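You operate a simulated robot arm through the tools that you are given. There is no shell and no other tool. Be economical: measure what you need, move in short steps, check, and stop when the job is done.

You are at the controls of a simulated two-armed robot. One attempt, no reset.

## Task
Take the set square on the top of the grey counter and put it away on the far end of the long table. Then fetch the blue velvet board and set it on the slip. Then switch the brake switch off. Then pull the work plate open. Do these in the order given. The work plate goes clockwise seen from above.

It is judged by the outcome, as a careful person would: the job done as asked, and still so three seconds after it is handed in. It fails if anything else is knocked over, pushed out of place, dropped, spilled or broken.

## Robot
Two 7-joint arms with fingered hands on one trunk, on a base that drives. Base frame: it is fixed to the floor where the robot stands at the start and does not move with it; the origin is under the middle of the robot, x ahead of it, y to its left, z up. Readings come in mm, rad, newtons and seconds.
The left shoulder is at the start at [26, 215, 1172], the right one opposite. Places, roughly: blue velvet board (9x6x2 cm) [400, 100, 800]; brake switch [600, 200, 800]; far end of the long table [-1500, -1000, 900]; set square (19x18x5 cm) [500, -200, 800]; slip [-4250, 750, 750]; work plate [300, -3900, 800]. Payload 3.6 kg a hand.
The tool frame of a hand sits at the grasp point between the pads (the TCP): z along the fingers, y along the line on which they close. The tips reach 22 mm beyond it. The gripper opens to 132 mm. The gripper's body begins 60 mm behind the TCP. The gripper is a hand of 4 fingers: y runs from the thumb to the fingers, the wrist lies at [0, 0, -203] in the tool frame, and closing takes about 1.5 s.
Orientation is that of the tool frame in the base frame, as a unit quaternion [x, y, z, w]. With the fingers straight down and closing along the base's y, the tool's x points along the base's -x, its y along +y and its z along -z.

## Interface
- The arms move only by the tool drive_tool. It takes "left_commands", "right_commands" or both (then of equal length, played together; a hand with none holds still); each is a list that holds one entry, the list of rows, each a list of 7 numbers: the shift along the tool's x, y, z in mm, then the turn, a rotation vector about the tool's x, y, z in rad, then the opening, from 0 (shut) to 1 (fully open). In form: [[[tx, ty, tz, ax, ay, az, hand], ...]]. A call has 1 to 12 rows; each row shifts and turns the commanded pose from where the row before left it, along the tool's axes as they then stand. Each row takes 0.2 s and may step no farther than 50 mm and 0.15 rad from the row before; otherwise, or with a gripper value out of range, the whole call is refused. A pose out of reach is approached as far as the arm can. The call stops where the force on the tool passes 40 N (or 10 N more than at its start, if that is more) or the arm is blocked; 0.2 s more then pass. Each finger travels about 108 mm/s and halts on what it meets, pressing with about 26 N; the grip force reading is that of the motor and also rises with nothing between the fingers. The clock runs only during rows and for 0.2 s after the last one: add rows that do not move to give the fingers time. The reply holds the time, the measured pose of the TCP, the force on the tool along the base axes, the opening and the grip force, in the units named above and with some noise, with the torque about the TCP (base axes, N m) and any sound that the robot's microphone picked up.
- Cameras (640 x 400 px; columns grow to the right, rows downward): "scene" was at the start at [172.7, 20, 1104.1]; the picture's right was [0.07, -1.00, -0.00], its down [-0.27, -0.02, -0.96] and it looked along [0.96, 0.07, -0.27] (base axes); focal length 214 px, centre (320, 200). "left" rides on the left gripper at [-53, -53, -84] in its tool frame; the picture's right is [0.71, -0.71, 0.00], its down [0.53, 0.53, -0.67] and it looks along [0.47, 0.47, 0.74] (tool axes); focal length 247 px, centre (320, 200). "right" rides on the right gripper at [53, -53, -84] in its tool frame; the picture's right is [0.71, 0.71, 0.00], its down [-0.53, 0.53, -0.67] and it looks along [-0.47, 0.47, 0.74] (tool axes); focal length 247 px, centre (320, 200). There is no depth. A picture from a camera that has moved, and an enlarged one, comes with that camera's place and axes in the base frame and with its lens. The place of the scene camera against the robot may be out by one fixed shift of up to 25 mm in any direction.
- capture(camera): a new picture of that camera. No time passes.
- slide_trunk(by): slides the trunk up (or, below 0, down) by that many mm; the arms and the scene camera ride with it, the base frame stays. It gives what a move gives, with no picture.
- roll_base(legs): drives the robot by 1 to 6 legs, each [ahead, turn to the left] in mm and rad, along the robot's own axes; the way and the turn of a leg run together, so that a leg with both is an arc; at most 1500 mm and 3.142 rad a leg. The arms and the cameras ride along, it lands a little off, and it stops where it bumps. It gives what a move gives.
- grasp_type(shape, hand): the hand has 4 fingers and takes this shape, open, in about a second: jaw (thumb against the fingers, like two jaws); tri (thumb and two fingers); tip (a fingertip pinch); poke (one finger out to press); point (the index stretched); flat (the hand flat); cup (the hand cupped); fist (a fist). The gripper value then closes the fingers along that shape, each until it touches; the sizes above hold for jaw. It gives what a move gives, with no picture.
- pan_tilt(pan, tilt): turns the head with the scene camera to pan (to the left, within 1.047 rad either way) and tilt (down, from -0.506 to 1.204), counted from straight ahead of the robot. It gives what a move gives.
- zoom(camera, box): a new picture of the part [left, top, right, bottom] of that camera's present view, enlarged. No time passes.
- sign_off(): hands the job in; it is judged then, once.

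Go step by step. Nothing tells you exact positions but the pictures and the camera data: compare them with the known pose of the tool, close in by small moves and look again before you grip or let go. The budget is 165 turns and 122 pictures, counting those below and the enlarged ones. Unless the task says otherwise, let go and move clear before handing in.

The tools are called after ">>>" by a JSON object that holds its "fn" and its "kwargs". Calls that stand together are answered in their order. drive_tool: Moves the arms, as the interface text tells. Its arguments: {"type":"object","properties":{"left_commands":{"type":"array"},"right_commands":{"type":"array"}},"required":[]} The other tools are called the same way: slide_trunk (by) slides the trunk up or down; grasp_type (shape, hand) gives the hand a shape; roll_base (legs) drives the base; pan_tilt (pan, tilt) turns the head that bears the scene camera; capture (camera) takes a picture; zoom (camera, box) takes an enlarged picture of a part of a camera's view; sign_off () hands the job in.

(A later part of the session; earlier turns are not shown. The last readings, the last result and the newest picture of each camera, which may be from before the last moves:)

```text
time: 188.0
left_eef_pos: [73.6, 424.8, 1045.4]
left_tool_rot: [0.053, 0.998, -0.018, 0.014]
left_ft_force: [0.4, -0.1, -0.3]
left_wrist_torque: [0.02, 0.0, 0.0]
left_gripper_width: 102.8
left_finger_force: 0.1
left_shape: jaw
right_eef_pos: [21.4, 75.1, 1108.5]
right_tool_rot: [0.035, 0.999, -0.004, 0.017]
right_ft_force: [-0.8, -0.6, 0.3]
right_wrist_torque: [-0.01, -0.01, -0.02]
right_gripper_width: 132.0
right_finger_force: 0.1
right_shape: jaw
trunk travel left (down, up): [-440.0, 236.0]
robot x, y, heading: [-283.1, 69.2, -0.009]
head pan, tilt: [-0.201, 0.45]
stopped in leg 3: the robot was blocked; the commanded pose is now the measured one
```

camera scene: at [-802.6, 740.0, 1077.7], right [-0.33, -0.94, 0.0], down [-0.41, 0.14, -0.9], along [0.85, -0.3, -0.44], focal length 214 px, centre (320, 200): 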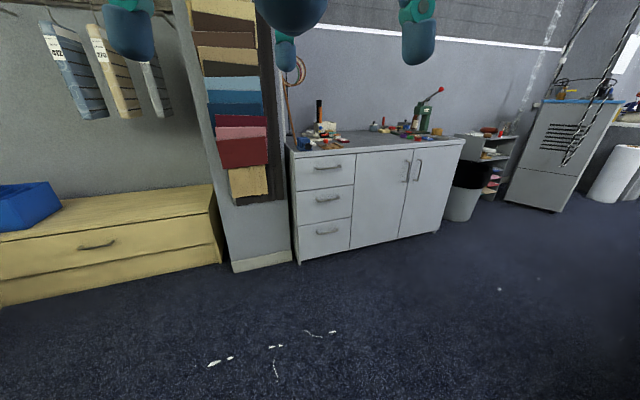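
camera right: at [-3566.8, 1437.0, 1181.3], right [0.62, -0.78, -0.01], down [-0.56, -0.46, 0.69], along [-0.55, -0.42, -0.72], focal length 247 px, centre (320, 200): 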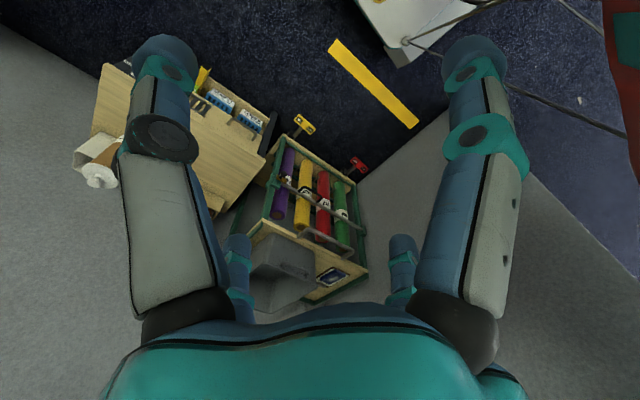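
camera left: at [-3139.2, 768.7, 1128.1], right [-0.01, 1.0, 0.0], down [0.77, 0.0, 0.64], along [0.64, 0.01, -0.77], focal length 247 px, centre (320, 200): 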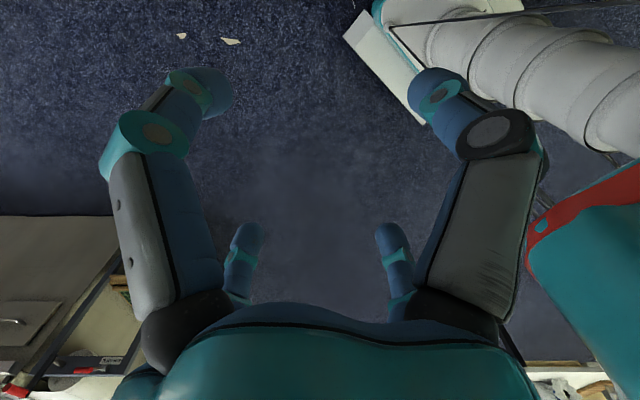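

>>> {"fn": "roll_base", "kwargs": {"legs": [[265, 0]]}}

>>> {"fn": "pan_tilt", "kwargs": {"pan": 0.25, "tilt": 0.5}}

>>> {"fn": "capture", "kwargs": {"camera": "scene"}}

```text
time: 189.9
left_eef_pos: [341.6, 420.7, 1045.2]
left_tool_rot: [0.056, 0.998, -0.017, 0.012]
left_ft_force: [-0.4, -0.3, 0.8]
left_wrist_torque: [0.01, 0.02, 0.0]
left_gripper_width: 102.7
left_finger_force: 0.1
left_shape: jaw
right_eef_pos: [286.5, 71.6, 1106.4]
right_tool_rot: [0.035, 0.999, -0.003, 0.015]
right_ft_force: [0.0, -0.3, -0.7]
right_wrist_torque: [0.01, 0.02, -0.02]
right_gripper_width: 131.9
right_finger_force: 0.0
right_shape: jaw
trunk travel left (down, up): [-440.0, 236.0]
robot x, y, heading: [-21.4, 68.1, -0.008]
head pan, tilt: [-0.201, 0.45]
```

```text
time: 190.8
left_eef_pos: [340.1, 421.2, 1046.5]
left_tool_rot: [0.055, 0.998, -0.016, 0.013]
left_ft_force: [-0.7, -0.1, -0.2]
left_wrist_torque: [0.0, 0.02, -0.01]
left_gripper_width: 103.1
left_finger_force: 0.0
left_shape: jaw
right_eef_pos: [286.2, 71.6, 1108.1]
right_tool_rot: [0.034, 0.999, -0.002, 0.015]
right_ft_force: [-0.3, -0.6, -0.2]
right_wrist_torque: [-0.03, 0.0, -0.01]
right_gripper_width: 131.8
right_finger_force: 0.0
right_shape: jaw
trunk travel left (down, up): [-440.0, 236.0]
robot x, y, heading: [-17.6, 70.5, -0.013]
head pan, tilt: [0.25, 0.499]
```

```text
43 pictures are left
camera scene: at [147.7, 102.9, 1073.2], right [0.24, -0.97, 0.0], down [-0.47, -0.11, -0.88], along [0.85, 0.21, -0.48], focal length 214 px, centre (320, 200)
```

scene: 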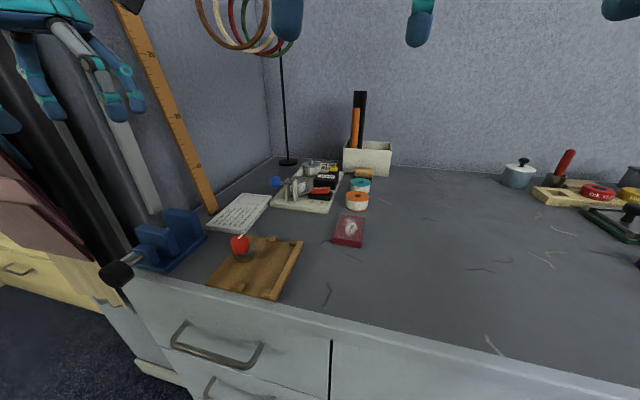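

>>> {"fn": "zoom", "kwargs": {"camera": "scene", "box": [255, 145, 385, 225]}}

```text
4.92 times, centred on (320, 185) of scene
camera zoom: at [147.7, 102.9, 1073.2], right [0.24, -0.97, 0.0], down [-0.47, -0.11, -0.88], along [0.85, 0.21, -0.48], focal length 1056 px, centre (320, 274)
```

zoom: 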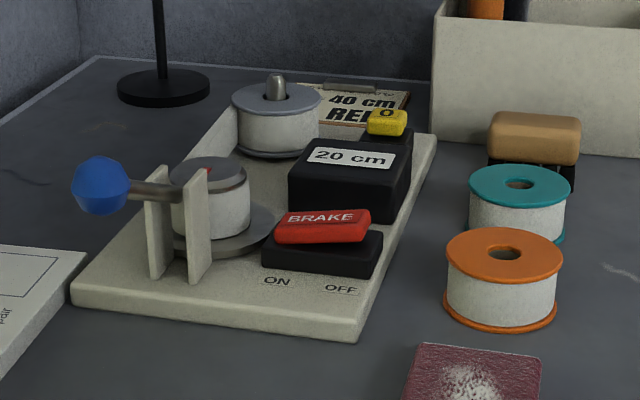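

The red BRAKE rocker is ON-side down (left), with the OFF side raised at about [620, 203, 838]. I shape the left hand to poke and look at it.

>>> {"fn": "grasp_type", "kwargs": {"hand": "left", "shape": "poke"}}

>>> {"fn": "drive_tool", "kwargs": {"left_commands": [[[-45, -20, 0, 0, 0, 0, 0], [-45, -30, 0, 0, 0, 0, 0], [-45, -40, 0, 0, 0, 0, 0], [-30, -40, 0, 0, 0, 0, 0], [-30, -40, 0, 0, 0, 0, 0], [-30, -30, 0, 0, 0, 0, 0], [0, 0, 40, 0, 0, 0, 0], [0, 0, 40, 0, 0, 0, 0], [0, 0, 0, 0, 0, 0, 0]]]}}

>>> {"fn": "capture", "kwargs": {"camera": "left"}}

>>> {"fn": "capture", "kwargs": {"camera": "scene"}}

```text
time: 191.7
left_eef_pos: [338.8, 420.9, 1045.8]
left_tool_rot: [0.055, 0.998, -0.017, 0.013]
left_ft_force: [-0.7, 0.6, -0.8]
left_wrist_torque: [0.0, -0.01, 0.02]
left_gripper_width: 0.1
left_finger_force: 0.2
left_shape: poke
right_eef_pos: [285.4, 71.7, 1108.4]
right_tool_rot: [0.035, 0.999, -0.003, 0.016]
right_ft_force: [-0.1, 1.1, -0.2]
right_wrist_torque: [0.02, 0.03, 0.02]
right_gripper_width: 131.8
right_finger_force: 0.0
right_shape: jaw
trunk travel left (down, up): [-440.0, 236.0]
robot x, y, heading: [-18.5, 71.4, -0.007]
head pan, tilt: [0.25, 0.499]
```

```text
refused: row 2 steps farther than a row can; nothing moved
```

```text
41 pictures are left
camera left: at [384.6, 363.4, 1133.0], right [-0.78, -0.62, 0.0], down [-0.48, 0.6, 0.64], along [-0.4, 0.5, -0.77], focal length 247 px, centre (320, 200)
```

left: 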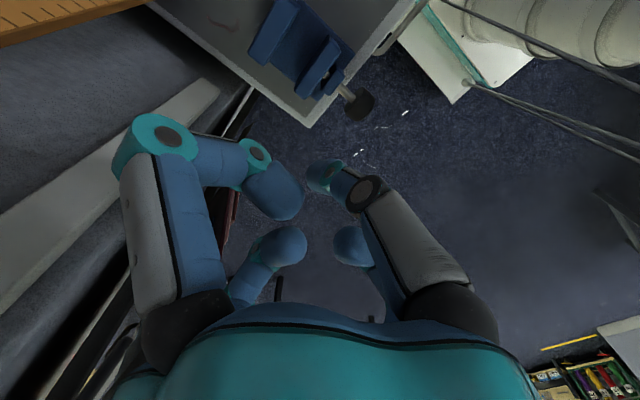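

```text
40 pictures are left
camera scene: at [147.6, 103.0, 1073.2], right [0.24, -0.97, 0.0], down [-0.47, -0.11, -0.88], along [0.85, 0.21, -0.48], focal length 214 px, centre (320, 200)
```

scene: 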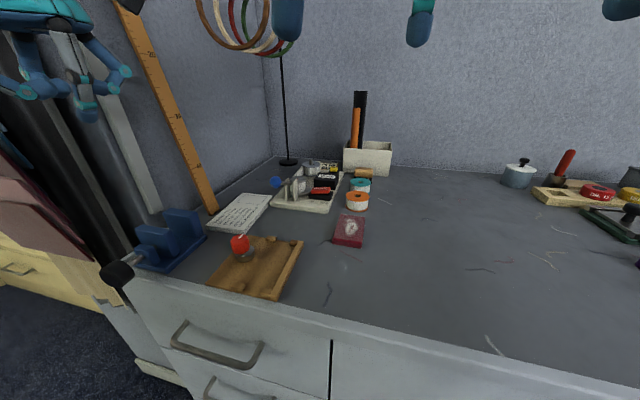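

The poke fingertip lies right on the tool axis (~16–22 mm beyond TCP). I move above the rocker's OFF end.

>>> {"fn": "drive_tool", "kwargs": {"left_commands": [[[-38, -23, 12, 0, 0, 0, 0], [-38, -23, 12, 0, 0, 0, 0], [-38, -23, 12, 0, 0, 0, 0], [-38, -23, 12, 0, 0, 0, 0], [-38, -23, 12, 0, 0, 0, 0], [-38, -23, 12, 0, 0, 0, 0], [-38, -23, 12, 0, 0, 0, 0], [-37, -23, 12, 0, 0, 0, 0], [0, 0, 0, 0, 0, 0, 0]]]}}

>>> {"fn": "capture", "kwargs": {"camera": "left"}}

>>> {"fn": "zoom", "kwargs": {"camera": "scene", "box": [225, 105, 385, 225]}}

```text
time: 193.7
left_eef_pos: [620.2, 203.5, 964.7]
left_tool_rot: [0.056, 0.998, -0.016, 0.015]
left_ft_force: [-0.2, 0.5, 0.2]
left_wrist_torque: [-0.06, 0.01, 0.02]
left_gripper_width: 0.0
left_finger_force: 0.0
left_shape: poke
right_eef_pos: [285.7, 73.9, 1109.2]
right_tool_rot: [0.035, 0.999, -0.005, 0.015]
right_ft_force: [-0.3, 0.8, -0.4]
right_wrist_torque: [-0.04, -0.02, 0.04]
right_gripper_width: 132.0
right_finger_force: 0.1
right_shape: jaw
trunk travel left (down, up): [-440.0, 236.0]
robot x, y, heading: [-21.9, 69.2, -0.011]
head pan, tilt: [0.25, 0.499]
```

```text
39 pictures are left
camera left: at [665.3, 146.0, 1051.5], right [-0.78, -0.62, 0.0], down [-0.48, 0.6, 0.64], along [-0.4, 0.5, -0.77], focal length 247 px, centre (320, 200)
```

left: 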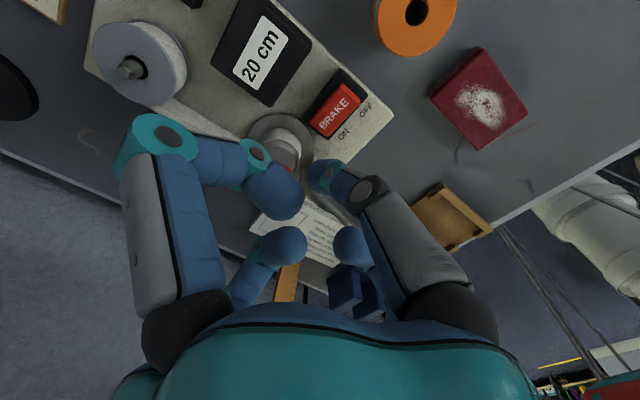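

```text
3.33 times, centred on (305, 165) of scene
camera zoom: at [146.9, 104.4, 1073.3], right [0.24, -0.97, 0.0], down [-0.47, -0.12, -0.88], along [0.85, 0.21, -0.48], focal length 715 px, centre (370, 317)
```

zoom: 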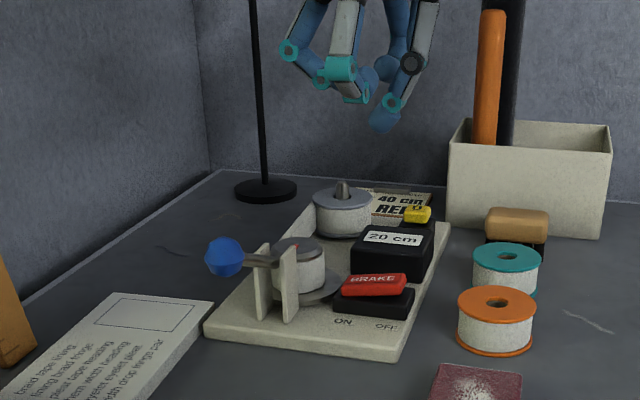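

From the hand camera, the OFF end is near [606, 185]. I shift there, come down to z ≈ 900, and look again.

>>> {"fn": "drive_tool", "kwargs": {"left_commands": [[[11, -20, 0, 0, 0, 0, 0], [0, 0, 30, 0, 0, 0, 0], [0, 0, 32, 0, 0, 0, 0], [0, 0, 0, 0, 0, 0, 0]]]}}

>>> {"fn": "capture", "kwargs": {"camera": "left"}}

>>> {"fn": "zoom", "kwargs": {"camera": "scene", "box": [265, 125, 385, 215]}}

```text
time: 194.7
left_eef_pos: [610.5, 179.7, 903.9]
left_tool_rot: [0.056, 0.998, -0.016, 0.013]
left_ft_force: [-0.5, 0.1, -1.0]
left_wrist_torque: [0.02, 0.01, -0.02]
left_gripper_width: 0.0
left_finger_force: 0.1
left_shape: poke
right_eef_pos: [285.9, 71.8, 1106.9]
right_tool_rot: [0.035, 0.999, -0.003, 0.016]
right_ft_force: [-0.1, 0.2, -0.7]
right_wrist_torque: [0.02, 0.03, 0.0]
right_gripper_width: 132.2
right_finger_force: 0.0
right_shape: jaw
trunk travel left (down, up): [-440.0, 236.0]
robot x, y, heading: [-19.1, 67.7, -0.008]
head pan, tilt: [0.25, 0.499]
```

```text
37 pictures are left
camera left: at [655.4, 122.2, 989.2], right [-0.78, -0.62, 0.0], down [-0.48, 0.6, 0.64], along [-0.4, 0.5, -0.77], focal length 247 px, centre (320, 200)
```

left: 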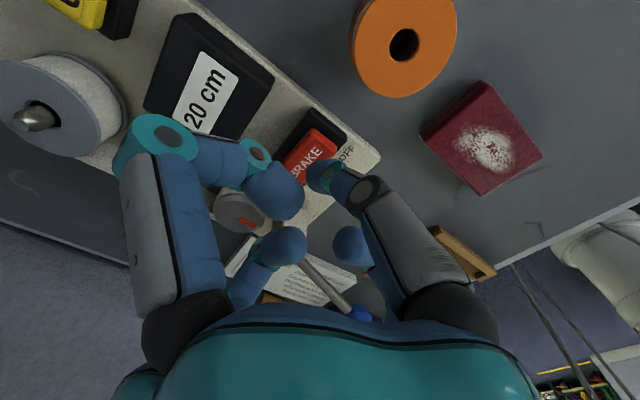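

```text
4.44 times, centred on (325, 170) of scene
camera zoom: at [147.9, 103.2, 1073.2], right [0.24, -0.97, 0.0], down [-0.47, -0.11, -0.88], along [0.85, 0.21, -0.48], focal length 953 px, centre (298, 333)
```

zoom: 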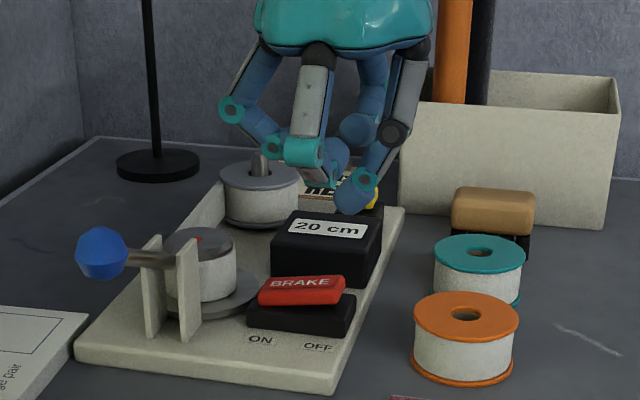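

The OFF end is triangulated to [608, 183, 841]. I centre the fingertip on it and descend to just above.

>>> {"fn": "drive_tool", "kwargs": {"left_commands": [[[3.5, 4, 0, 0, 0, 0, 0], [0, 0, 20, 0, 0, 0, 0], [0, 0, 14, 0, 0, 0, 0], [0, 0, 0, 0, 0, 0, 0]]]}}

>>> {"fn": "capture", "kwargs": {"camera": "left"}}

>>> {"fn": "zoom", "kwargs": {"camera": "scene", "box": [265, 125, 385, 215]}}

```text
time: 195.7
left_eef_pos: [607.5, 185.5, 870.1]
left_tool_rot: [0.055, 0.998, -0.016, 0.015]
left_ft_force: [-0.3, 0.3, -0.2]
left_wrist_torque: [0.02, 0.01, 0.02]
left_gripper_width: 0.1
left_finger_force: 0.1
left_shape: poke
right_eef_pos: [286.0, 70.1, 1109.1]
right_tool_rot: [0.035, 0.999, -0.003, 0.016]
right_ft_force: [0.6, -1.2, 0.2]
right_wrist_torque: [-0.01, -0.02, -0.02]
right_gripper_width: 132.2
right_finger_force: 0.1
right_shape: jaw
trunk travel left (down, up): [-440.0, 236.0]
robot x, y, heading: [-19.6, 69.5, -0.008]
head pan, tilt: [0.25, 0.499]
```

```text
35 pictures are left
camera left: at [652.5, 127.2, 956.4], right [-0.78, -0.63, 0.0], down [-0.48, 0.6, 0.63], along [-0.4, 0.5, -0.77], focal length 247 px, centre (320, 200)
```

left: 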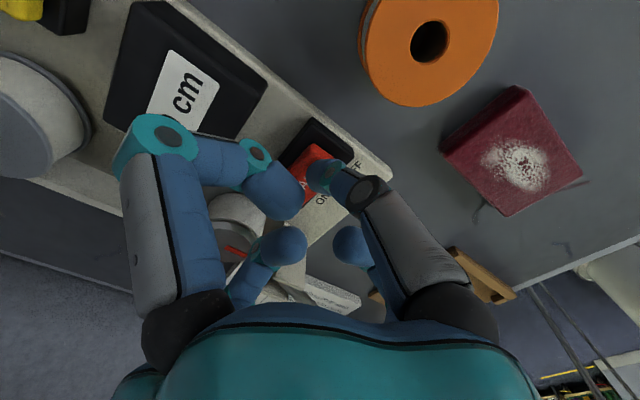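

```text
4.44 times, centred on (325, 170) of scene
camera zoom: at [147.9, 102.9, 1073.2], right [0.24, -0.97, 0.0], down [-0.47, -0.11, -0.88], along [0.85, 0.21, -0.48], focal length 953 px, centre (298, 333)
```

zoom: 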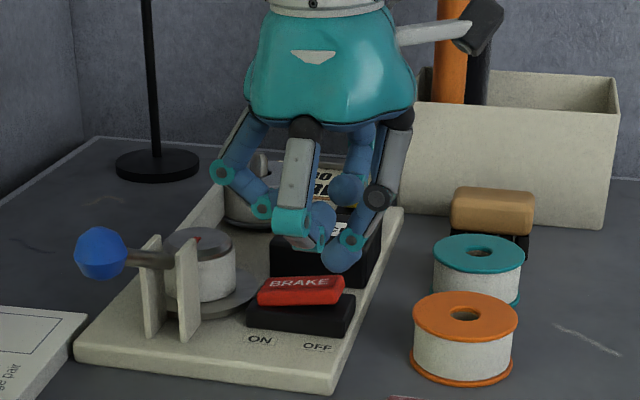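

The fingertip is over the OFF end, but a curled finger is near the "20 cm" box edge. I lift slightly, tilt the hand 0.3 rad so that side rises, and re-check.

>>> {"fn": "drive_tool", "kwargs": {"left_commands": [[[0, 0, -15, 0, -0.15, 0, 0], [6, 0, 0, 0, -0.15, 0, 0], [0, 0, 0, 0, 0, 0, 0]]]}}

>>> {"fn": "capture", "kwargs": {"camera": "left"}}

>>> {"fn": "zoom", "kwargs": {"camera": "scene", "box": [265, 125, 385, 215]}}

```text
time: 196.5
left_eef_pos: [634.1, 177.2, 873.7]
left_tool_rot: [0.054, 0.995, -0.02, 0.086]
left_ft_force: [0.3, 0.7, -0.6]
left_wrist_torque: [0.0, 0.0, 0.01]
left_gripper_width: 0.0
left_finger_force: 0.0
left_shape: poke
left hand out of reach, approached as far as the arm can: row 1, 2
right_eef_pos: [286.0, 71.0, 1108.8]
right_tool_rot: [0.036, 0.999, -0.004, 0.016]
right_ft_force: [0.0, -0.2, -0.1]
right_wrist_torque: [-0.02, -0.01, 0.02]
right_gripper_width: 132.3
right_finger_force: 0.2
right_shape: jaw
trunk travel left (down, up): [-440.0, 236.0]
robot x, y, heading: [-22.7, 66.6, -0.008]
head pan, tilt: [0.25, 0.499]
```

```text
33 pictures are left
camera left: at [665.6, 120.7, 967.2], right [-0.77, -0.63, -0.1], down [-0.57, 0.61, 0.55], along [-0.28, 0.48, -0.83], focal length 247 px, centre (320, 200)
```

left: 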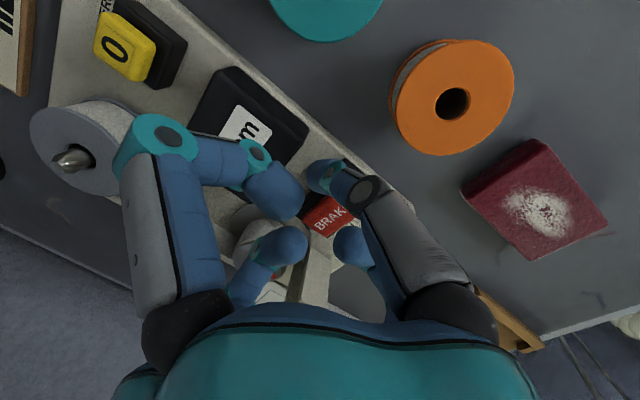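

```text
4.44 times, centred on (325, 170) of scene
camera zoom: at [147.8, 103.0, 1073.2], right [0.24, -0.97, 0.0], down [-0.47, -0.11, -0.88], along [0.85, 0.21, -0.48], focal length 953 px, centre (298, 333)
```

zoom: 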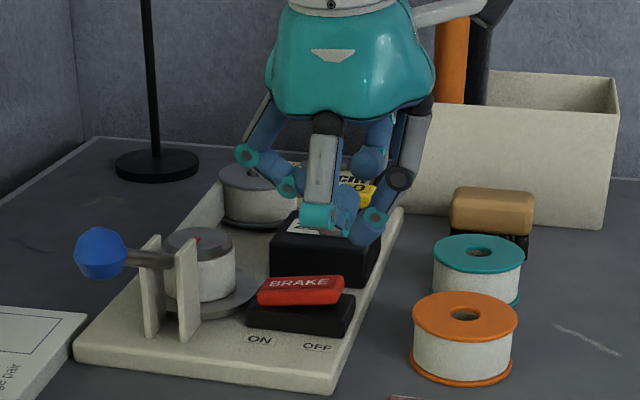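

Tilting ran into an arm limit. I undo it, and instead yaw the hand clockwise so the curled fingers miss the box.

>>> {"fn": "drive_tool", "kwargs": {"left_commands": [[[-6, 0, -5, 0, 0.15, 0, 0], [0, 0, 0, 0, 0.15, 0, 0], [0, 0, 0, 0, 0, 0, 0], [0, 0, 0, 0, 0, 0.13, 0], [0, 0, 0, 0, 0, 0.13, 0], [0, 0, 0, 0, 0, 0.13, 0], [0, 0, 0, 0, 0, 0, 0]]]}}

>>> {"fn": "capture", "kwargs": {"camera": "left"}}

```text
time: 198.1
left_eef_pos: [589.0, 189.7, 884.7]
left_tool_rot: [0.249, 0.968, -0.021, -0.036]
left_ft_force: [-0.8, 0.3, -0.3]
left_wrist_torque: [0.03, 0.01, -0.01]
left_gripper_width: 0.1
left_finger_force: 0.0
left_shape: poke
left hand out of reach, approached as far as the arm can: row 1, 2
right_eef_pos: [286.3, 70.7, 1106.9]
right_tool_rot: [0.035, 0.999, -0.004, 0.015]
right_ft_force: [-0.3, 0.0, 0.0]
right_wrist_torque: [0.02, -0.01, -0.01]
right_gripper_width: 132.0
right_finger_force: 0.0
right_shape: jaw
trunk travel left (down, up): [-440.0, 236.0]
robot x, y, heading: [-23.4, 69.0, -0.011]
head pan, tilt: [0.25, 0.499]
```

```text
31 pictures are left
camera left: at [616.9, 118.4, 967.3], right [-0.96, -0.28, 0.08], down [-0.15, 0.73, 0.67], along [-0.24, 0.63, -0.74], focal length 247 px, centre (320, 200)
```

left: 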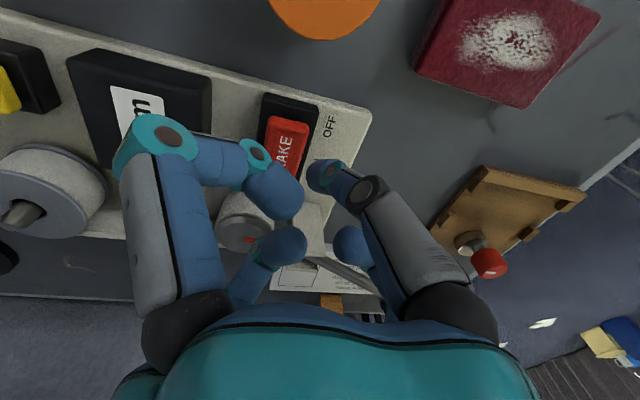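

Yaw is good. I level the hand and move the tip back over the OFF end, at z ≈ 875.

>>> {"fn": "drive_tool", "kwargs": {"left_commands": [[[0, 0, 0, -0.038, -0.07, 0, 0], [-19.5, 4, 0, 0, 0, 0, 0], [0, 0, 8, 0, 0, 0, 0], [0, 0, 0, 0, 0, 0, 0]]]}}

>>> {"fn": "capture", "kwargs": {"camera": "left"}}

>>> {"fn": "zoom", "kwargs": {"camera": "scene", "box": [265, 125, 385, 215]}}

```text
time: 199.1
left_eef_pos: [602.8, 184.6, 876.2]
left_tool_rot: [0.247, 0.969, -0.01, 0.003]
left_ft_force: [0.0, 0.1, 0.0]
left_wrist_torque: [0.0, -0.01, 0.02]
left_gripper_width: 0.2
left_finger_force: 0.1
left_shape: poke
left hand out of reach, approached as far as the arm can: row 2
right_eef_pos: [286.9, 71.2, 1108.6]
right_tool_rot: [0.035, 0.999, -0.003, 0.016]
right_ft_force: [0.6, 0.0, 0.1]
right_wrist_torque: [0.0, -0.02, 0.0]
right_gripper_width: 131.8
right_finger_force: 0.0
right_shape: jaw
trunk travel left (down, up): [-440.0, 236.0]
robot x, y, heading: [-21.0, 72.7, -0.007]
head pan, tilt: [0.25, 0.499]
```

```text
30 pictures are left
camera left: at [623.5, 113.8, 961.3], right [-0.96, -0.28, 0.0], down [-0.21, 0.73, 0.65], along [-0.19, 0.62, -0.76], focal length 247 px, centre (320, 200)
```

left: 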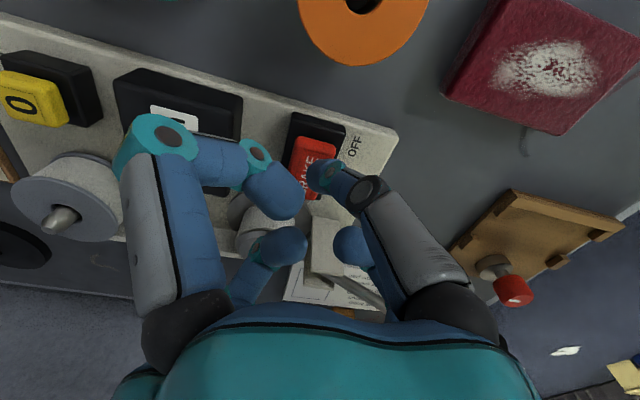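

```text
4.44 times, centred on (325, 170) of scene
camera zoom: at [147.8, 102.8, 1073.2], right [0.24, -0.97, 0.0], down [-0.47, -0.11, -0.88], along [0.85, 0.21, -0.48], focal length 953 px, centre (298, 333)
```

zoom: 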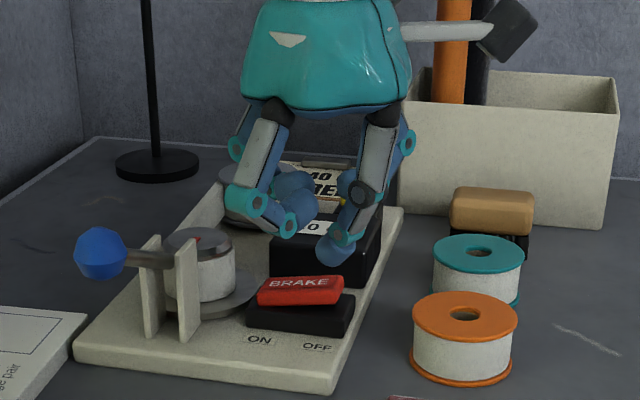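

The tip is within the rocker's width at its OFF end. I press down slowly.

>>> {"fn": "drive_tool", "kwargs": {"left_commands": [[[-1.5, -3.5, 8, 0, 0, 0, 0], [0, 0, 4, 0, 0, 0, 0], [0, 0, 4, 0, 0, 0, 0], [0, 0, 4, 0, 0, 0, 0], [0, 0, 4, 0, 0, 0, 0], [0, 0, 0, 0, 0, 0, 0]]]}}

>>> {"fn": "zoom", "kwargs": {"camera": "scene", "box": [265, 125, 385, 215]}}

```text
time: 200.5
left_eef_pos: [596.9, 180.5, 856.3]
left_tool_rot: [0.249, 0.968, -0.011, 0.006]
left_ft_force: [7.0, -4.4, 19.1]
left_wrist_torque: [0.03, -0.09, 0.0]
left_gripper_width: 0.0
left_finger_force: 0.0
left_shape: poke
left hand out of reach, approached as far as the arm can: row 1, 5
right_eef_pos: [284.5, 70.7, 1108.8]
right_tool_rot: [0.035, 0.999, -0.003, 0.017]
right_ft_force: [0.4, -0.6, -0.5]
right_wrist_torque: [0.02, 0.0, 0.0]
right_gripper_width: 131.8
right_finger_force: 0.1
right_shape: jaw
trunk travel left (down, up): [-440.0, 236.0]
robot x, y, heading: [-17.2, 67.4, -0.013]
head pan, tilt: [0.25, 0.499]
```

```text
4.44 times, centred on (325, 170) of scene
camera zoom: at [146.3, 102.0, 1073.7], right [0.24, -0.97, 0.0], down [-0.46, -0.11, -0.88], along [0.85, 0.21, -0.48], focal length 953 px, centre (298, 333)
```

zoom: 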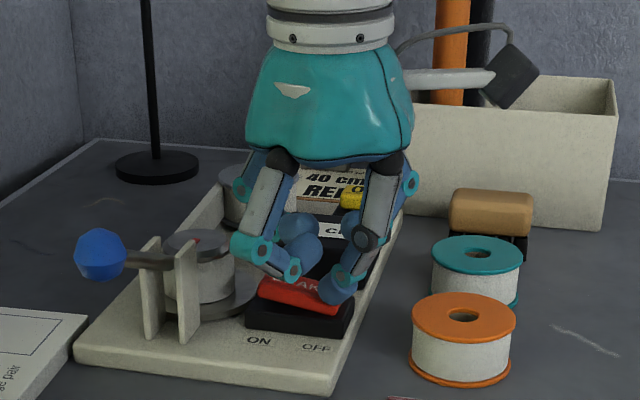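

The rocker seems to have tipped to OFF. I lift and check.

>>> {"fn": "drive_tool", "kwargs": {"left_commands": [[[0, 0, -10, 0, 0, 0, 0], [0, 0, -30, 0, 0, 0, 0], [0, 0, -45, 0, 0, 0, 0], [0, 0, -45, 0, 0, 0, 0], [0, 0, 0, 0, 0, 0, 0]]]}}

>>> {"fn": "zoom", "kwargs": {"camera": "scene", "box": [255, 145, 385, 225]}}

```text
time: 201.7
left_eef_pos: [608.1, 182.0, 984.4]
left_tool_rot: [0.249, 0.969, -0.011, 0.002]
left_ft_force: [-0.3, 0.2, 0.3]
left_wrist_torque: [0.01, 0.01, 0.01]
left_gripper_width: 0.0
left_finger_force: 0.0
left_shape: poke
left hand out of reach, approached as far as the arm can: row 2, 3
right_eef_pos: [287.3, 71.6, 1107.2]
right_tool_rot: [0.034, 0.999, -0.003, 0.015]
right_ft_force: [0.0, 0.2, 0.4]
right_wrist_torque: [0.0, -0.01, 0.03]
right_gripper_width: 131.9
right_finger_force: 0.1
right_shape: jaw
trunk travel left (down, up): [-440.0, 236.0]
robot x, y, heading: [-21.5, 75.4, -0.01]
head pan, tilt: [0.25, 0.499]
```

```text
4.92 times, centred on (320, 185) of scene
camera zoom: at [148.2, 102.9, 1073.1], right [0.24, -0.97, 0.0], down [-0.47, -0.11, -0.88], along [0.85, 0.21, -0.48], focal length 1056 px, centre (320, 274)
```

zoom: 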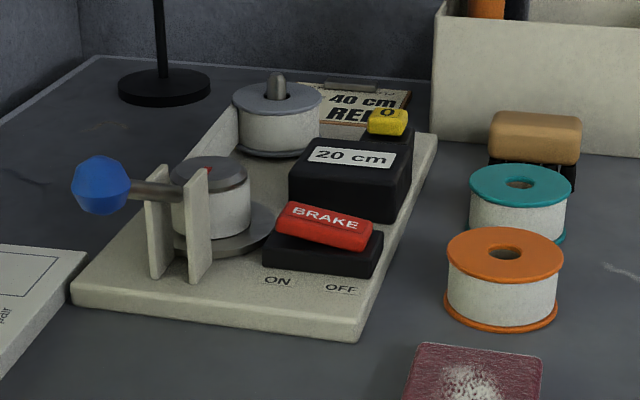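

The brake is OFF now. Next, the work plate near [300, -3900]. I retract the left hand, back off, and turn right down the aisle.

>>> {"fn": "drive_tool", "kwargs": {"left_commands": [[[42, -4, -8, 0, 0, 0, 0], [42, -4, -8, 0, 0, 0, 0], [42, -4, -8, 0, 0, 0, 0], [42, -4, -8, 0, 0, 0, 0], [42, -4, -8, 0, 0, 0, 0], [42, -4, -8, 0, 0, 0, 0]]]}}

>>> {"fn": "grasp_type", "kwargs": {"hand": "left", "shape": "jaw"}}

>>> {"fn": "roll_base", "kwargs": {"legs": [[-265, 0], [0, -0.8]]}}

```text
time: 203.1
left_eef_pos: [617.0, 218.9, 1021.1]
left_tool_rot: [0.248, 0.969, -0.011, 0.003]
left_ft_force: [0.4, 1.3, -0.4]
left_wrist_torque: [0.0, 0.0, -0.01]
left_gripper_width: 0.0
left_finger_force: 0.1
left_shape: poke
left hand out of reach, approached as far as the arm can: row 1, 2, 3, 4, 5, 6
right_eef_pos: [286.0, 71.0, 1108.5]
right_tool_rot: [0.035, 0.999, -0.003, 0.016]
right_ft_force: [-0.3, -0.8, 0.8]
right_wrist_torque: [0.0, -0.01, 0.03]
right_gripper_width: 132.2
right_finger_force: 0.0
right_shape: jaw
trunk travel left (down, up): [-440.0, 236.0]
robot x, y, heading: [-20.6, 70.3, -0.011]
head pan, tilt: [0.25, 0.499]
```

```text
time: 204.0
left_eef_pos: [616.0, 218.5, 1020.5]
left_tool_rot: [0.247, 0.969, -0.011, 0.003]
left_ft_force: [0.1, -0.2, 0.5]
left_wrist_torque: [0.02, 0.0, 0.0]
left_gripper_width: 131.6
left_finger_force: 0.0
left_shape: jaw
right_eef_pos: [286.6, 72.4, 1107.9]
right_tool_rot: [0.035, 0.999, -0.004, 0.015]
right_ft_force: [0.3, -0.1, 0.9]
right_wrist_torque: [0.04, 0.01, 0.02]
right_gripper_width: 132.0
right_finger_force: 0.1
right_shape: jaw
trunk travel left (down, up): [-440.0, 236.0]
robot x, y, heading: [-21.8, 67.2, -0.01]
head pan, tilt: [0.25, 0.499]
```

```text
time: 206.5
left_eef_pos: [362.8, 173.3, 1023.6]
left_tool_rot: [0.283, 0.959, -0.01, 0.003]
left_ft_force: [-0.8, -0.1, -0.4]
left_wrist_torque: [0.02, 0.0, 0.03]
left_gripper_width: 131.9
left_finger_force: 0.0
left_shape: jaw
right_eef_pos: [21.1, 49.8, 1108.0]
right_tool_rot: [0.076, 0.997, -0.005, 0.015]
right_ft_force: [0.2, 1.3, 0.2]
right_wrist_torque: [0.03, 0.01, 0.01]
right_gripper_width: 132.0
right_finger_force: 0.0
right_shape: jaw
trunk travel left (down, up): [-440.0, 236.0]
robot x, y, heading: [-281.8, 77.2, -0.091]
head pan, tilt: [0.25, 0.499]
stopped in leg 2: the robot was blocked; the commanded pose is now the measured one
```

The left arm did not retract (kinematic snag) and the turn stopped early. I look before moving further.

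>>> {"fn": "pan_tilt", "kwargs": {"pan": 0.4, "tilt": 0.5}}

>>> {"fn": "capture", "kwargs": {"camera": "scene"}}

```text
time: 207.2
left_eef_pos: [363.5, 174.0, 1022.2]
left_tool_rot: [0.282, 0.959, -0.011, 0.003]
left_ft_force: [0.6, -0.1, 0.2]
left_wrist_torque: [0.0, -0.02, -0.01]
left_gripper_width: 131.8
left_finger_force: 0.0
left_shape: jaw
right_eef_pos: [21.9, 50.4, 1108.9]
right_tool_rot: [0.076, 0.997, -0.004, 0.016]
right_ft_force: [-0.5, 0.8, 0.4]
right_wrist_torque: [-0.03, -0.03, -0.02]
right_gripper_width: 132.1
right_finger_force: 0.2
right_shape: jaw
trunk travel left (down, up): [-440.0, 236.0]
robot x, y, heading: [-283.4, 77.8, -0.087]
head pan, tilt: [0.4, 0.499]
```

```text
26 pictures are left
camera scene: at [-117.9, 110.3, 1073.2], right [0.31, -0.95, 0.0], down [-0.46, -0.15, -0.88], along [0.84, 0.27, -0.48], focal length 214 px, centre (320, 200)
```

scene: 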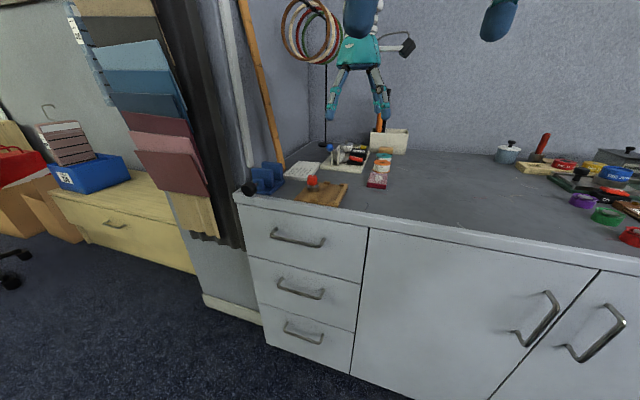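

The hand is in free air. I try the retraction again in smaller moves, together with yawing it back.

>>> {"fn": "drive_tool", "kwargs": {"left_commands": [[[0, 0, 0, 0, 0, -0.14, 1], [0, 0, 0, 0, 0, -0.14, 1], [0, 0, 0, 0, 0, -0.14, 1], [40, 0, 0, 0, 0, 0, 1], [40, 0, 0, 0, 0, 0, 1], [40, 0, 0, 0, 0, 0, 1], [40, 0, 0, 0, 0, 0, 1], [40, 0, 0, 0, 0, 0, 1]]]}}

```text
time: 209.0
left_eef_pos: [168.7, 206.4, 1024.2]
left_tool_rot: [0.076, 0.997, -0.012, 0.001]
left_ft_force: [-0.9, -0.5, -0.4]
left_wrist_torque: [0.02, -0.02, 0.0]
left_gripper_width: 131.6
left_finger_force: 0.0
left_shape: jaw
right_eef_pos: [21.4, 51.2, 1109.7]
right_tool_rot: [0.077, 0.997, -0.005, 0.016]
right_ft_force: [0.3, 0.5, 0.2]
right_wrist_torque: [-0.01, -0.02, -0.01]
right_gripper_width: 132.1
right_finger_force: 0.0
right_shape: jaw
trunk travel left (down, up): [-440.0, 236.0]
robot x, y, heading: [-283.2, 76.1, -0.09]
head pan, tilt: [0.4, 0.499]
```

Retracted. I turn right.

>>> {"fn": "roll_base", "kwargs": {"legs": [[0, -0.7]]}}

```text
time: 211.3
left_eef_pos: [142.3, -124.8, 1024.8]
left_tool_rot: [0.422, 0.906, -0.01, -0.004]
left_ft_force: [-0.3, -0.4, -0.5]
left_wrist_torque: [-0.03, -0.01, -0.02]
left_gripper_width: 131.7
left_finger_force: 0.1
left_shape: jaw
right_eef_pos: [-70.7, -144.0, 1108.2]
right_tool_rot: [0.421, 0.907, -0.009, 0.013]
right_ft_force: [-0.1, -0.4, 0.7]
right_wrist_torque: [-0.02, 0.01, -0.01]
right_gripper_width: 132.2
right_finger_force: 0.1
right_shape: jaw
trunk travel left (down, up): [-440.0, 236.0]
robot x, y, heading: [-257.8, 101.7, -0.806]
head pan, tilt: [0.4, 0.499]
```

>>> {"fn": "roll_base", "kwargs": {"legs": [[20, 0], [0, -0.76]]}}

>>> {"fn": "pan_tilt", "kwargs": {"pan": 0.1, "tilt": 0.25}}

>>> {"fn": "capture", "kwargs": {"camera": "scene"}}

```text
time: 214.1
left_eef_pos: [-106.3, -355.6, 1025.2]
left_tool_rot: [0.727, 0.686, -0.009, -0.007]
left_ft_force: [-0.3, -0.5, 0.3]
left_wrist_torque: [-0.01, 0.02, 0.03]
left_gripper_width: 131.9
left_finger_force: 0.0
left_shape: jaw
right_eef_pos: [-276.0, -224.4, 1109.9]
right_tool_rot: [0.726, 0.687, -0.012, 0.008]
right_ft_force: [-0.5, -0.3, 0.1]
right_wrist_torque: [0.03, 0.02, 0.02]
right_gripper_width: 132.0
right_finger_force: 0.1
right_shape: jaw
trunk travel left (down, up): [-440.0, 236.0]
robot x, y, heading: [-210.2, 83.1, -1.548]
head pan, tilt: [0.4, 0.499]
```

```text
time: 214.9
left_eef_pos: [-104.3, -355.9, 1026.4]
left_tool_rot: [0.726, 0.687, -0.01, -0.007]
left_ft_force: [0.9, 0.0, 0.0]
left_wrist_torque: [-0.03, 0.02, 0.01]
left_gripper_width: 131.9
left_finger_force: 0.2
left_shape: jaw
right_eef_pos: [-273.5, -221.8, 1109.4]
right_tool_rot: [0.726, 0.687, -0.014, 0.008]
right_ft_force: [0.3, 0.4, -0.2]
right_wrist_torque: [-0.04, 0.02, -0.03]
right_gripper_width: 131.9
right_finger_force: 0.1
right_shape: jaw
trunk travel left (down, up): [-440.0, 236.0]
robot x, y, heading: [-205.1, 84.6, -1.555]
head pan, tilt: [0.099, 0.25]
```

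```text
25 pictures are left
camera scene: at [-192.5, -72.3, 1096.2], right [-0.99, -0.12, 0.0], down [-0.03, 0.25, -0.97], along [0.12, -0.96, -0.25], focal length 214 px, centre (320, 200)
```

scene: 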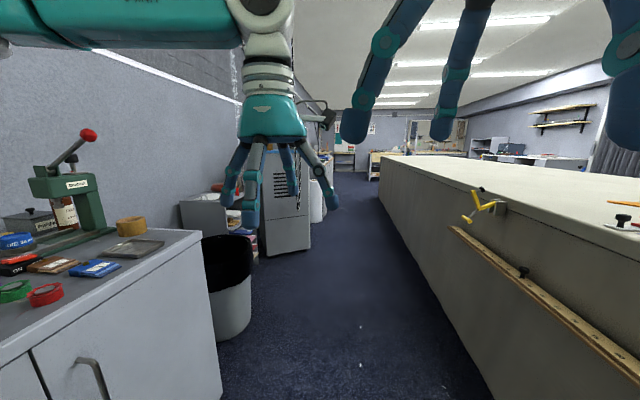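

The aisle is clear. I drive along it with a slight drift to the right to clear the bin and paper roll.

>>> {"fn": "roll_base", "kwargs": {"legs": [[0, -0.065], [1300, 0], [1200, 0]]}}

>>> {"fn": "pan_tilt", "kwargs": {"pan": 0.5, "tilt": 0.3}}

>>> {"fn": "capture", "kwargs": {"camera": "scene"}}

```text
time: 227.6
left_eef_pos: [-346.3, -2871.9, 1025.4]
left_tool_rot: [0.769, 0.639, -0.008, -0.008]
left_ft_force: [-0.1, -0.4, 0.8]
left_wrist_torque: [-0.01, -0.03, 0.01]
left_gripper_width: 132.2
left_finger_force: 0.1
left_shape: jaw
right_eef_pos: [-496.4, -2719.4, 1110.2]
right_tool_rot: [0.769, 0.639, -0.015, 0.008]
right_ft_force: [-0.4, 0.2, -0.8]
right_wrist_torque: [0.02, 0.02, -0.01]
right_gripper_width: 132.2
right_finger_force: 0.1
right_shape: jaw
trunk travel left (down, up): [-440.0, 236.0]
robot x, y, heading: [-394.3, -2428.0, -1.674]
head pan, tilt: [0.099, 0.25]
```

```text
time: 228.5
left_eef_pos: [-346.2, -2873.3, 1027.4]
left_tool_rot: [0.769, 0.639, -0.009, -0.008]
left_ft_force: [0.1, 0.1, 0.0]
left_wrist_torque: [0.01, -0.01, -0.03]
left_gripper_width: 132.1
left_finger_force: 0.1
left_shape: jaw
right_eef_pos: [-497.3, -2719.1, 1111.0]
right_tool_rot: [0.769, 0.639, -0.013, 0.008]
right_ft_force: [0.8, 0.1, 0.3]
right_wrist_torque: [0.01, 0.02, 0.06]
right_gripper_width: 132.0
right_finger_force: 0.1
right_shape: jaw
trunk travel left (down, up): [-440.0, 236.0]
robot x, y, heading: [-392.7, -2425.2, -1.677]
head pan, tilt: [0.499, 0.3]
```

```text
24 pictures are left
camera scene: at [-361.5, -2574.1, 1091.6], right [-0.92, -0.38, 0.0], down [-0.11, 0.27, -0.95], along [0.37, -0.88, -0.3], focal length 214 px, centre (320, 200)
```

scene: 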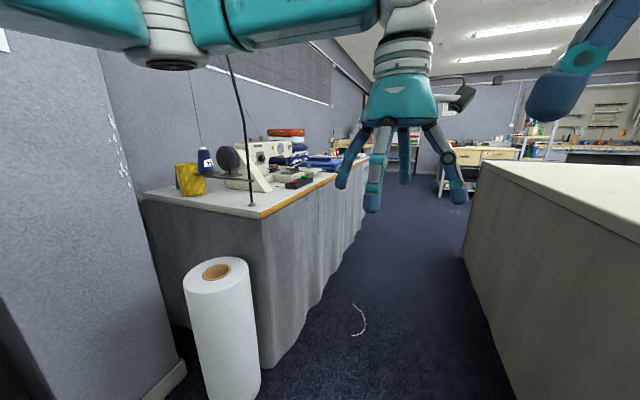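

I see a sewing-machine table on the left. I zoom to find the work plate.

>>> {"fn": "zoom", "kwargs": {"camera": "scene", "box": [150, 110, 370, 230]}}

```text
2.91 times, centred on (260, 170) of scene
camera zoom: at [-361.5, -2574.1, 1091.6], right [-0.92, -0.38, 0.0], down [-0.11, 0.27, -0.95], along [0.37, -0.88, -0.3], focal length 624 px, centre (494, 287)
```

zoom: 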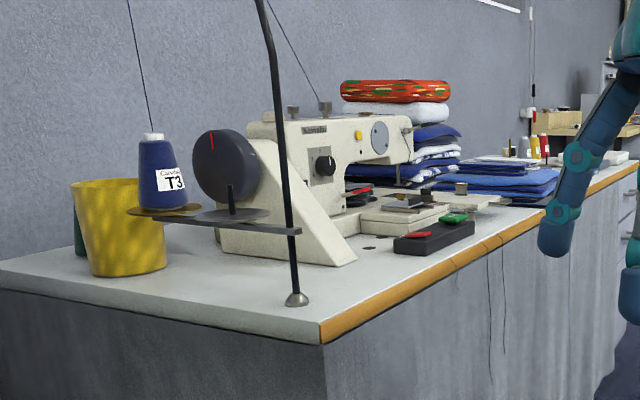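

The work plate is on the sewing machine's bed, near [365, -3810]. The aisle there is narrow (~990 mm), so I'll work alongside, facing -y, using the left arm sideways.

>>> {"fn": "roll_base", "kwargs": {"legs": [[0, 0.12], [1080, 0]]}}

>>> {"fn": "pan_tilt", "kwargs": {"pan": 1.0, "tilt": 0.4}}

>>> {"fn": "capture", "kwargs": {"camera": "scene"}}

```text
time: 234.7
left_eef_pos: [-301.2, -3982.2, 1026.6]
left_tool_rot: [0.738, 0.675, -0.009, -0.007]
left_ft_force: [-0.5, 0.1, 0.2]
left_wrist_torque: [0.04, 0.05, 0.01]
left_gripper_width: 131.9
left_finger_force: 0.0
left_shape: jaw
right_eef_pos: [-465.2, -3845.8, 1110.6]
right_tool_rot: [0.737, 0.675, -0.014, 0.009]
right_ft_force: [0.3, -0.3, -0.2]
right_wrist_torque: [-0.03, 0.02, -0.05]
right_gripper_width: 131.8
right_finger_force: 0.1
right_shape: jaw
trunk travel left (down, up): [-440.0, 236.0]
robot x, y, heading: [-388.4, -3539.3, -1.584]
head pan, tilt: [0.499, 0.3]
```

```text
time: 235.7
left_eef_pos: [-300.6, -3984.3, 1026.0]
left_tool_rot: [0.738, 0.675, -0.009, -0.007]
left_ft_force: [-0.1, -0.1, 0.4]
left_wrist_torque: [0.04, -0.04, 0.0]
left_gripper_width: 132.0
left_finger_force: 0.1
left_shape: jaw
right_eef_pos: [-465.4, -3845.0, 1110.7]
right_tool_rot: [0.737, 0.675, -0.013, 0.008]
right_ft_force: [0.2, -0.7, -0.1]
right_wrist_torque: [-0.01, 0.07, -0.02]
right_gripper_width: 132.0
right_finger_force: 0.1
right_shape: jaw
trunk travel left (down, up): [-440.0, 236.0]
robot x, y, heading: [-393.5, -3538.3, -1.583]
head pan, tilt: [1.0, 0.4]
```

```text
22 pictures are left
camera scene: at [-311.2, -3656.4, 1082.4], right [-0.55, -0.83, 0.0], down [-0.32, 0.22, -0.92], along [0.77, -0.51, -0.39], focal length 214 px, centre (320, 200)
```

scene: 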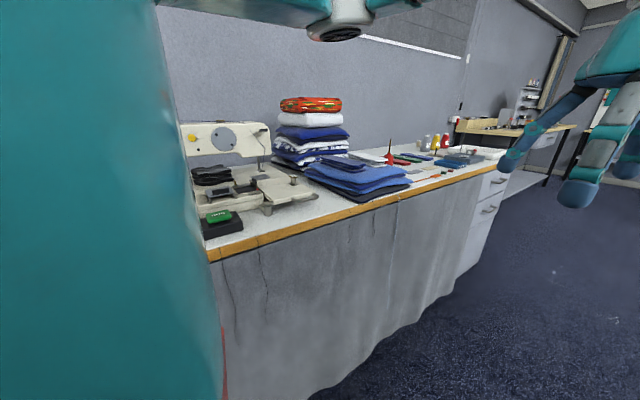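

>>> {"fn": "zoom", "kwargs": {"camera": "scene", "box": [175, 110, 335, 250]}}

```text
2.86 times, centred on (255, 180) of scene
camera zoom: at [-311.2, -3656.4, 1082.4], right [-0.55, -0.83, 0.0], down [-0.32, 0.22, -0.92], along [0.77, -0.51, -0.39], focal length 613 px, centre (506, 257)
```

zoom: 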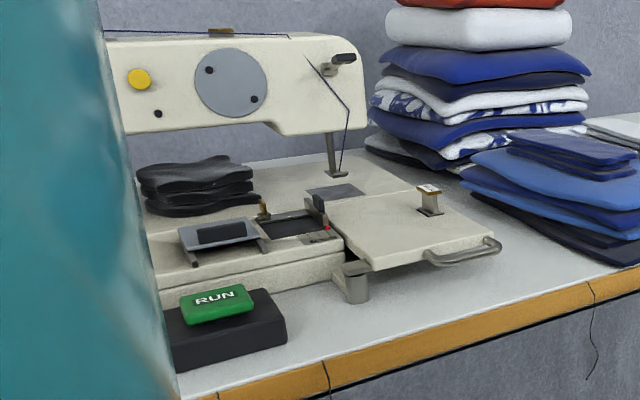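

The plate (x 200–400, y -3850…-3987) pivots on a post near [198, -3826], with a pull bar along its front edge at x ≈ 192. Pulling the bar toward the aisle is clockwise. I move ahead and put the left hand above for a closer look.

>>> {"fn": "roll_base", "kwargs": {"legs": [[200, 0]]}}

>>> {"fn": "drive_tool", "kwargs": {"left_commands": [[[0, 48, 0, 0, 0, 0, 1], [0, 48, 0, 0, 0, 0, 1], [5, 48, 0, 0, 0, 0, 1], [20, 44, 0, 0, 0, 0, 1], [25, 42, 0, 0, 0, 0, 1], [25, 42, 0, 0, 0, 0, 1], [25, 42, 0, 0, 0, 0, 1], [25, 42, 0, 0, 0, 0, 1], [25, 42, 0, 0, 0, 0, 1], [25, 42, 0, 0, 0, 0, 1]]]}}

>>> {"fn": "capture", "kwargs": {"camera": "left"}}

```text
time: 237.3
left_eef_pos: [-303.8, -4185.5, 1026.3]
left_tool_rot: [0.739, 0.674, -0.009, -0.007]
left_ft_force: [0.2, -0.4, 0.0]
left_wrist_torque: [0.03, -0.02, 0.02]
left_gripper_width: 131.9
left_finger_force: 0.1
left_shape: jaw
right_eef_pos: [-468.6, -4046.9, 1111.5]
right_tool_rot: [0.738, 0.675, -0.013, 0.009]
right_ft_force: [0.0, 0.2, -0.4]
right_wrist_torque: [0.05, 0.01, -0.05]
right_gripper_width: 132.0
right_finger_force: 0.0
right_shape: jaw
trunk travel left (down, up): [-440.0, 236.0]
robot x, y, heading: [-392.3, -3737.5, -1.59]
head pan, tilt: [1.0, 0.4]
```

```text
time: 239.5
left_eef_pos: [150.3, -4047.6, 1016.5]
left_tool_rot: [0.738, 0.674, -0.01, -0.006]
left_ft_force: [-0.6, 0.1, 0.3]
left_wrist_torque: [0.01, 0.0, 0.02]
left_gripper_width: 132.1
left_finger_force: 0.0
left_shape: jaw
right_eef_pos: [-468.1, -4044.4, 1111.9]
right_tool_rot: [0.738, 0.675, -0.015, 0.01]
right_ft_force: [0.3, -0.1, -0.7]
right_wrist_torque: [0.0, 0.02, -0.02]
right_gripper_width: 132.2
right_finger_force: 0.1
right_shape: jaw
trunk travel left (down, up): [-440.0, 236.0]
robot x, y, heading: [-393.3, -3740.7, -1.581]
head pan, tilt: [1.0, 0.4]
```

```text
20 pictures are left
camera left: at [95.1, -4097.6, 1101.2], right [-0.64, 0.77, 0.01], down [0.59, 0.48, 0.65], along [0.5, 0.43, -0.76], focal length 247 px, centre (320, 200)
```

left: 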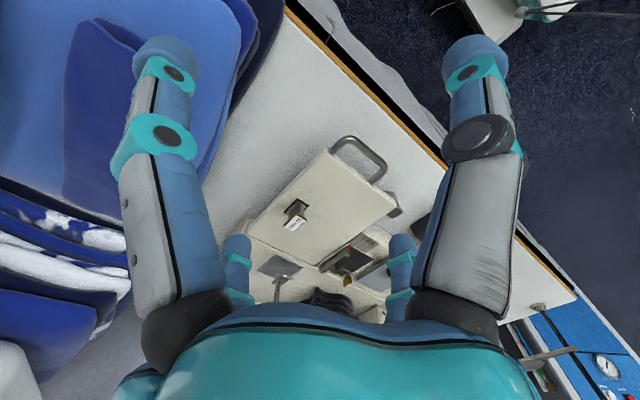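

>>> {"fn": "zoom", "kwargs": {"camera": "left", "box": [230, 120, 430, 300]}}

```text
2.22 times, centred on (330, 210) of left
camera zoom: at [95.1, -4097.6, 1101.2], right [-0.64, 0.77, 0.01], down [0.59, 0.48, 0.65], along [0.5, 0.43, -0.76], focal length 549 px, centre (298, 178)
```

zoom: 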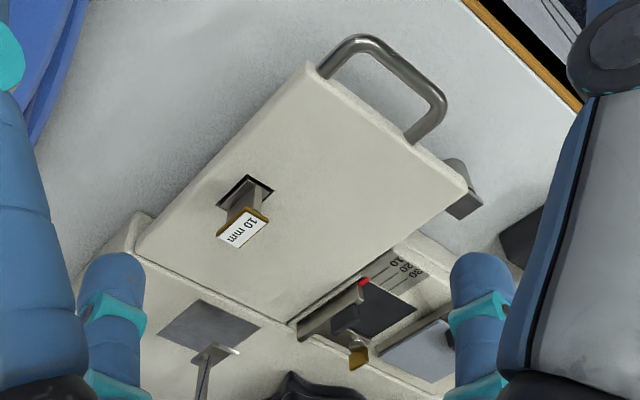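

The "10 mm" post is a guide, so I'll leave it alone; the U-shaped handle has a ~26 mm gap (bar at x ≈ 169, y -3987…-3928, plate edge x ≈ 198). I'll hook it with one stretched finger; let me see the "point" shape.

>>> {"fn": "grasp_type", "kwargs": {"hand": "left", "shape": "point"}}

>>> {"fn": "capture", "kwargs": {"camera": "left"}}

>>> {"fn": "capture", "kwargs": {"camera": "scene"}}

```text
time: 240.4
left_eef_pos: [151.2, -4050.5, 1015.9]
left_tool_rot: [0.739, 0.674, -0.009, -0.007]
left_ft_force: [-0.5, 1.0, 0.7]
left_wrist_torque: [0.0, -0.02, -0.04]
left_gripper_width: 0.3
left_finger_force: 0.1
left_shape: point
right_eef_pos: [-468.0, -4045.1, 1112.1]
right_tool_rot: [0.738, 0.675, -0.014, 0.009]
right_ft_force: [-0.1, 0.5, -0.2]
right_wrist_torque: [-0.03, 0.01, -0.03]
right_gripper_width: 131.9
right_finger_force: 0.0
right_shape: jaw
trunk travel left (down, up): [-440.0, 236.0]
robot x, y, heading: [-395.1, -3741.0, -1.584]
head pan, tilt: [1.0, 0.4]
```

```text
18 pictures are left
camera left: at [94.3, -4098.4, 1101.0], right [-0.64, 0.77, 0.01], down [0.59, 0.48, 0.65], along [0.5, 0.43, -0.76], focal length 247 px, centre (320, 200)
```

left: 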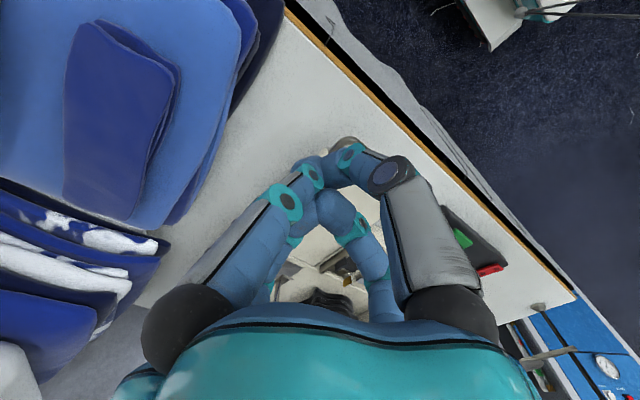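

```text
17 pictures are left
camera scene: at [-313.9, -3855.8, 1082.4], right [-0.55, -0.83, 0.0], down [-0.32, 0.22, -0.92], along [0.77, -0.51, -0.39], focal length 214 px, centre (320, 200)
```

scene: 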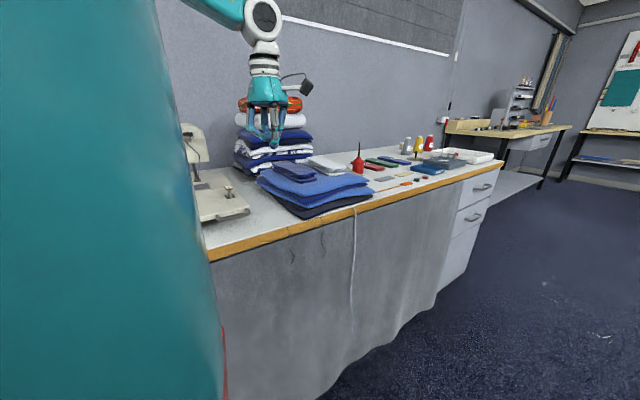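

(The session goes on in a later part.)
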